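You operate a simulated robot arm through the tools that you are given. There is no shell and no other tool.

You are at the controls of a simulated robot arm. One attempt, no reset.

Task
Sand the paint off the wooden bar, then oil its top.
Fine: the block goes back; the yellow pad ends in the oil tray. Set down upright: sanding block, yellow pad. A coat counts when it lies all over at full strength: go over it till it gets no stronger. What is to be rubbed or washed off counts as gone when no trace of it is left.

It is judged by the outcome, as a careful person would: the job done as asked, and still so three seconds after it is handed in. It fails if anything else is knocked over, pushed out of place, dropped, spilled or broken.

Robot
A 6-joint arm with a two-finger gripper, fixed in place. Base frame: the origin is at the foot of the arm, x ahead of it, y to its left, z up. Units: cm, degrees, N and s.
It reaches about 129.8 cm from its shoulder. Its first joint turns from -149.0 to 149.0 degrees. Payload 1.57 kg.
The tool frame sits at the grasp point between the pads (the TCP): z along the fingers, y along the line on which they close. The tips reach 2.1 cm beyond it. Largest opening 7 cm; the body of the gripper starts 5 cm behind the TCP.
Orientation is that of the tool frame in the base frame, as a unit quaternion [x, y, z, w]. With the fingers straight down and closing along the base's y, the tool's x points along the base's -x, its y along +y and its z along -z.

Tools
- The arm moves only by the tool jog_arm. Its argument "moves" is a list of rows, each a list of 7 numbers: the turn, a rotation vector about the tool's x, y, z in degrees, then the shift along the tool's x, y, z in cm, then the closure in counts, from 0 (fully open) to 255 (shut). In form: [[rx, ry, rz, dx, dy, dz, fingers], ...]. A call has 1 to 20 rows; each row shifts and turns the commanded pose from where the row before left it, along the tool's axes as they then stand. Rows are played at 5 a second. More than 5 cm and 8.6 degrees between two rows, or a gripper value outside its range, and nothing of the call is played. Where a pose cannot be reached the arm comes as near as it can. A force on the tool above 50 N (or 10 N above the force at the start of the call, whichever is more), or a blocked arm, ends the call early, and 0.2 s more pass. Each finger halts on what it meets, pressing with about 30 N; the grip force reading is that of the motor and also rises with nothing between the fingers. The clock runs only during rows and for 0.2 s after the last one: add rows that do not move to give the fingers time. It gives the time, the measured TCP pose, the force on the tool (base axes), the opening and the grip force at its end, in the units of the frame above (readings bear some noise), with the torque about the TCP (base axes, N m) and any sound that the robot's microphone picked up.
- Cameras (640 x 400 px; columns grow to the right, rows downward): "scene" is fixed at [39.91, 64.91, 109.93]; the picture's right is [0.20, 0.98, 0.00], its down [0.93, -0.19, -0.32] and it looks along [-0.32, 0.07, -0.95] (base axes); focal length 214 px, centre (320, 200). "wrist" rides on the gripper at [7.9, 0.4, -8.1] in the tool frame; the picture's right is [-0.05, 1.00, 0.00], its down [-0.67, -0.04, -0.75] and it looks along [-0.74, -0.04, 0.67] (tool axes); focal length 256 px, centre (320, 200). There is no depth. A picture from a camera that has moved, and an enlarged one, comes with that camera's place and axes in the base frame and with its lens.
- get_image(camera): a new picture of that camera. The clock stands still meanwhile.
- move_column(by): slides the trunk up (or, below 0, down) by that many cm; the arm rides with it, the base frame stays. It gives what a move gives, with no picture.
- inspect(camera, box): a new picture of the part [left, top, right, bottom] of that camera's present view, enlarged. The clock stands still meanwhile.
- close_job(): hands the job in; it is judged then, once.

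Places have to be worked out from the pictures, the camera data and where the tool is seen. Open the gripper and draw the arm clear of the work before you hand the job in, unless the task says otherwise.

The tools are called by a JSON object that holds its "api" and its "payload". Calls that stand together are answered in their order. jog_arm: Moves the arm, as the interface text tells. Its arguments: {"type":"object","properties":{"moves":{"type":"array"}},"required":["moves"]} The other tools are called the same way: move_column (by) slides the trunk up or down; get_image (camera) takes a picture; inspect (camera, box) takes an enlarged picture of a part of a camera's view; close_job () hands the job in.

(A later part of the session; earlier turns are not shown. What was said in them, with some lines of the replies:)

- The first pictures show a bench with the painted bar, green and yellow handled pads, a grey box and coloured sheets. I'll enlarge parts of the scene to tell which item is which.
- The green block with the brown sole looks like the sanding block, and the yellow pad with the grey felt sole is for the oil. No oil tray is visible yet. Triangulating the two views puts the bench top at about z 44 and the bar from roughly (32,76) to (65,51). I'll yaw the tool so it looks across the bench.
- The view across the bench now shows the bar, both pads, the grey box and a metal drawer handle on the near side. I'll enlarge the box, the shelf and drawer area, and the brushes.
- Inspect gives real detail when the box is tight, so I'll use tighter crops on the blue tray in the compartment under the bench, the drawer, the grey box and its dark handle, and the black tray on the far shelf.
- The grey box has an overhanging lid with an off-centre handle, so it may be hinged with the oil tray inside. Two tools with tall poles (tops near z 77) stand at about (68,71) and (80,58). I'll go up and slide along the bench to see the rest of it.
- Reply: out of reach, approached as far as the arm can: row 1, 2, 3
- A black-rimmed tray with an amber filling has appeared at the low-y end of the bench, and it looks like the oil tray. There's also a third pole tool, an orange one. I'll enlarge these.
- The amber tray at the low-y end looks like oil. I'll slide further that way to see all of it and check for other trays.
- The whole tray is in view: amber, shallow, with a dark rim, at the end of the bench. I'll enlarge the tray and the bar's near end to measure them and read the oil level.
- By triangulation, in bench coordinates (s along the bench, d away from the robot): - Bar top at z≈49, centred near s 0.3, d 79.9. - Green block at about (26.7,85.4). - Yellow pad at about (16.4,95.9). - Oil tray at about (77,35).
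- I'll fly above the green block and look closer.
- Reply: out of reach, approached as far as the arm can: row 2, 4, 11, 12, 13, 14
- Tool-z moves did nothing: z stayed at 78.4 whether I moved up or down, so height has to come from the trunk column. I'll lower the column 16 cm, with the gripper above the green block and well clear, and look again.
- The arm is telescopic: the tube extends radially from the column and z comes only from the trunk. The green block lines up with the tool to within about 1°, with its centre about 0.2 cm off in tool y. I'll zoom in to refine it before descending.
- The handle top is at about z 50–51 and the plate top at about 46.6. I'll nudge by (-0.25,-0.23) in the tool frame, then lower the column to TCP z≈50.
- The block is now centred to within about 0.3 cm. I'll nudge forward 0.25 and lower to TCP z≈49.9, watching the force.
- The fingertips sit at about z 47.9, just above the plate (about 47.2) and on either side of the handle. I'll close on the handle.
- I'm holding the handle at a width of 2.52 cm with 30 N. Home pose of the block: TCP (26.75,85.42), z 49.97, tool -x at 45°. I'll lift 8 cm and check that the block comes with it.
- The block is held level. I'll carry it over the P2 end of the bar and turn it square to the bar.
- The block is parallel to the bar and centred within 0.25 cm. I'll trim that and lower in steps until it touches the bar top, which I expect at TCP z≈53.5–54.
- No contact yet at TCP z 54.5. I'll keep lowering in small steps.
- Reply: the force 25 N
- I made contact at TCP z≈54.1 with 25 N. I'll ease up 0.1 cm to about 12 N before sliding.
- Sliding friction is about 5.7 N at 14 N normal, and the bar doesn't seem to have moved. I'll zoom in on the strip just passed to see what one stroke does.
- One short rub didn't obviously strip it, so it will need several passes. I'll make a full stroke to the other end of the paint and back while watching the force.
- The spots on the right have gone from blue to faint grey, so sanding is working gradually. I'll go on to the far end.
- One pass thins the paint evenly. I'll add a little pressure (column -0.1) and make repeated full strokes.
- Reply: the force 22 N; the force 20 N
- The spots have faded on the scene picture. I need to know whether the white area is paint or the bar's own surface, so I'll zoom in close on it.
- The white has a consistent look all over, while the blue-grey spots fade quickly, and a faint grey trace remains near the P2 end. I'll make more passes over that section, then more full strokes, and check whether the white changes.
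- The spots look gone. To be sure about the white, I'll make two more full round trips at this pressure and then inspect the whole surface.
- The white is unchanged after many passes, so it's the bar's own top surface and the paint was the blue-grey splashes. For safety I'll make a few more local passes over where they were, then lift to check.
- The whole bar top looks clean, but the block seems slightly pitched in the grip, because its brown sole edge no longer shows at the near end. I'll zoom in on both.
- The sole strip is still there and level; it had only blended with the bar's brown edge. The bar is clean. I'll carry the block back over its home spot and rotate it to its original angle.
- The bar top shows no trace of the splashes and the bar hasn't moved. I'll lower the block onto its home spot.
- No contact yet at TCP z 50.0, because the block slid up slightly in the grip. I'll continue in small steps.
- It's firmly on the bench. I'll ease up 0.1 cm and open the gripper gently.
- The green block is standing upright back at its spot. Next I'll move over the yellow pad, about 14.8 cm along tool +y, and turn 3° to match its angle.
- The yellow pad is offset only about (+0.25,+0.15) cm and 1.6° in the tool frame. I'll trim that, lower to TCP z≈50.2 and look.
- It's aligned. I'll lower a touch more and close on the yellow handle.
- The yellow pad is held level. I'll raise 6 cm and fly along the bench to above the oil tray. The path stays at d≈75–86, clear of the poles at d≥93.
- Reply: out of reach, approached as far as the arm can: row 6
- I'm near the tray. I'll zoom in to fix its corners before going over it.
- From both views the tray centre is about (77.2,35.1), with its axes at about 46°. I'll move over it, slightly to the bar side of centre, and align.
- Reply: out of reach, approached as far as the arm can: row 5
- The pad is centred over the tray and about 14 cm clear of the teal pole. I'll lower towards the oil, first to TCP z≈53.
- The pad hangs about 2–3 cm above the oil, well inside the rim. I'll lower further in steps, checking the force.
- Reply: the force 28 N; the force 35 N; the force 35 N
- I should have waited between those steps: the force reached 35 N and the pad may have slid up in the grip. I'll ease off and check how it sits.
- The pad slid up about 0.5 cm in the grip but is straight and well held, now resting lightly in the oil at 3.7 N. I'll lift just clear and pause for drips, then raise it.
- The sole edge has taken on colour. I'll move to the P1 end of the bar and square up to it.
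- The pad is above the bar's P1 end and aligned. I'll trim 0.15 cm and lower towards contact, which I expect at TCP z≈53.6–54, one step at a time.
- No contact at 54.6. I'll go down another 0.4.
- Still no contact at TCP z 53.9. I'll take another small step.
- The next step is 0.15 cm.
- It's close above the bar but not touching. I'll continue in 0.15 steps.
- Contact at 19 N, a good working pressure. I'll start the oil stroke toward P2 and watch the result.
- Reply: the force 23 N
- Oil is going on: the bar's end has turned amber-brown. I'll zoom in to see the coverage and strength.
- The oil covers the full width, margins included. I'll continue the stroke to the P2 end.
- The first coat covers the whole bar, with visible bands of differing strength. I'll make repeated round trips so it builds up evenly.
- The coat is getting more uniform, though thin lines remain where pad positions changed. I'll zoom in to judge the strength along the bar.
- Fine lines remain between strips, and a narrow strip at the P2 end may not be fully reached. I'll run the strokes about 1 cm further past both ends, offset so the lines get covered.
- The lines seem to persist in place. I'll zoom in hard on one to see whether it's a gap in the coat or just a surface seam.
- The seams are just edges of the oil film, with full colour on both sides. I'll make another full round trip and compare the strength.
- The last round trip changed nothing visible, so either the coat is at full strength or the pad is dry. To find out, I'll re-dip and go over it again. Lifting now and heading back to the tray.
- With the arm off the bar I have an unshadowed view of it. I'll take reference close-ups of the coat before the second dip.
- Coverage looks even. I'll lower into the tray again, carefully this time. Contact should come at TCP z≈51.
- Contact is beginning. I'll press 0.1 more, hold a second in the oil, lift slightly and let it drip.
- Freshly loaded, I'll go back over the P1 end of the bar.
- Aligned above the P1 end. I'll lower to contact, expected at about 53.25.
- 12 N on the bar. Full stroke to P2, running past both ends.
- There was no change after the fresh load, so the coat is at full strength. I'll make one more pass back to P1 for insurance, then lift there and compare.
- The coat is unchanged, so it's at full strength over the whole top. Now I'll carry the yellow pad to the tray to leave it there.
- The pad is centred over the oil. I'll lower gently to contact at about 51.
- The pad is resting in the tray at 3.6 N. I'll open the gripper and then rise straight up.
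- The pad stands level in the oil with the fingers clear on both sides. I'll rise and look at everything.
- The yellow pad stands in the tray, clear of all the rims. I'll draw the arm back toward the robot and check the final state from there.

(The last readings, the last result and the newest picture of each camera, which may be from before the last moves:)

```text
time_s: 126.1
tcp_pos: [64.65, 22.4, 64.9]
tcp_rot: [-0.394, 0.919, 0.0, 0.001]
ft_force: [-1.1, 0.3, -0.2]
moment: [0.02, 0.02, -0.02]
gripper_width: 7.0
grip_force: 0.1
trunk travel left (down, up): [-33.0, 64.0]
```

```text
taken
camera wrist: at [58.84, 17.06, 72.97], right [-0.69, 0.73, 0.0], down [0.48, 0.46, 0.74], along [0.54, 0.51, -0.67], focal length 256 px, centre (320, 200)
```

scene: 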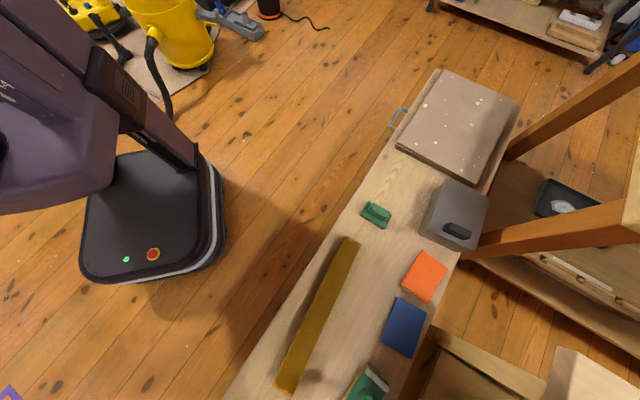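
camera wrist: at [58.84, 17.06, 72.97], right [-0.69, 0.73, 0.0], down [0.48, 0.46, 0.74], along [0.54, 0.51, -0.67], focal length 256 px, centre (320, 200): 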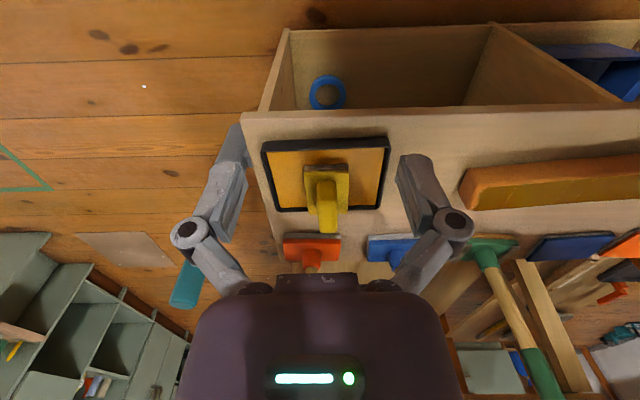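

{"api": "inspect", "payload": {"camera": "wrist", "box": [240, 110, 420, 250]}}

{"api": "inspect", "payload": {"camera": "scene", "box": [340, 180, 420, 240]}}

{"api": "inspect", "payload": {"camera": "scene", "box": [220, 220, 420, 400]}}

{"api": "inspect", "payload": {"camera": "wrist", "box": [430, 130, 640, 250]}}

```text
2.86 times, centred on (330, 180) of wrist
camera zoom: at [58.84, 17.06, 72.97], right [-0.69, 0.73, 0.0], down [0.48, 0.46, 0.74], along [0.54, 0.51, -0.67], focal length 731 px, centre (291, 257)
```

zoom: 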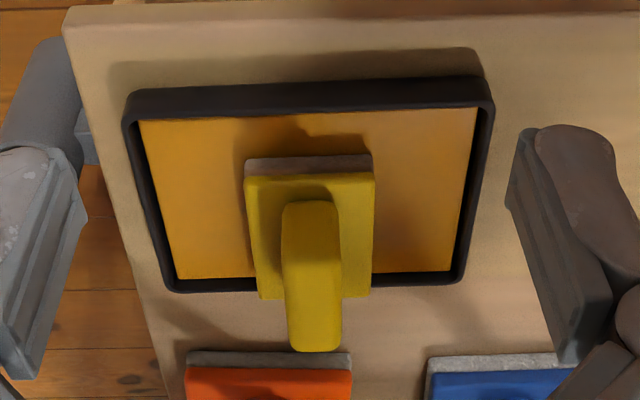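

```text
6.67 times, centred on (380, 210) of scene
camera zoom: at [39.91, 64.91, 109.93], right [0.2, 0.98, 0.0], down [0.93, -0.19, -0.32], along [-0.32, 0.07, -0.95], focal length 1430 px, centre (-80, 133)
```

zoom: 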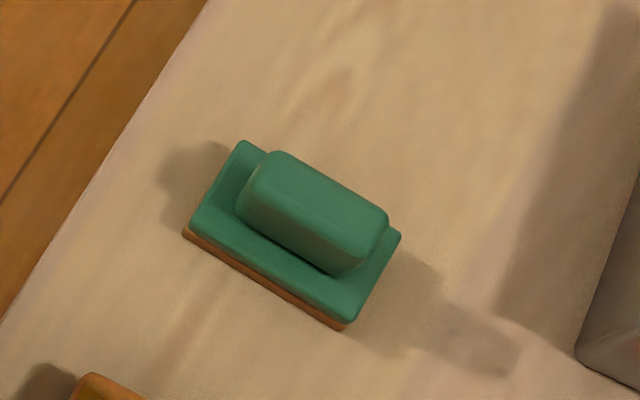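

```text
2.22 times, centred on (320, 310) of scene
camera zoom: at [39.91, 64.91, 109.93], right [0.2, 0.98, 0.0], down [0.93, -0.19, -0.32], along [-0.32, 0.07, -0.95], focal length 477 px, centre (320, -44)
```

zoom: 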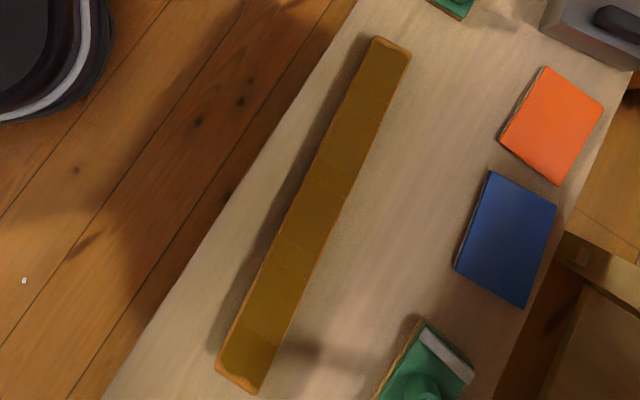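

```text
3.05 times, centred on (535, 190) of wrist
camera zoom: at [58.84, 17.06, 72.97], right [-0.69, 0.73, 0.0], down [0.48, 0.46, 0.74], along [0.54, 0.51, -0.67], focal length 780 px, centre (-335, 230)
```

zoom: 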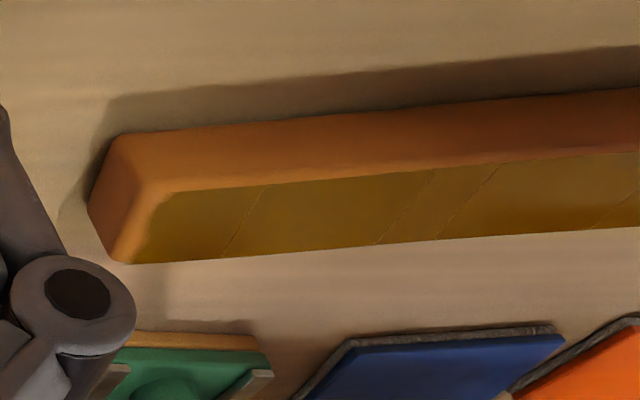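

Everything checks out:
- The bar is clean of paint and evenly oiled over its whole top, and it hasn't moved.
- The sanding block stands upright at its original spot; its corners match the first picture to within about 0.3 px.
- The yellow pad stands level in the oil tray.
- The other items are untouched.
- The gripper is open and the arm is drawn clear.

I'll hand the job in.

{"api": "close_job", "payload": {}}

```text
The job is handed in.
```

The paint is sanded off the bar, its top is oiled, and the job is handed in. No verdict has come back yet.

- **Sanding:** I took the blue-grey splashes to be the paint. They are gone, with no trace visible in close-up pictures. The white surface didn't change under many passes, so I treated it as the bar's own top.
- **Oiling:** The oil covers the top, and extra strokes after a second dip made it no stronger. A narrow strip at each end of the bar, up to about 1 cm, never took any oil. The pad went right over those strips and the oil's edge didn't move, so I took that as where the surface ends.
- **Sanding block:** It is back upright on its original spot, matching the first picture closely.
- **Yellow pad:** It stands level in the oil tray, clear of the rim. During the first dip I pressed too hard (35 N) and the pad slid slightly in the gripper. It stayed straight and nothing spilled.
- **Everything else:** The bar and the other items look unmoved in the final pictures. The gripper is open and the arm is drawn back.
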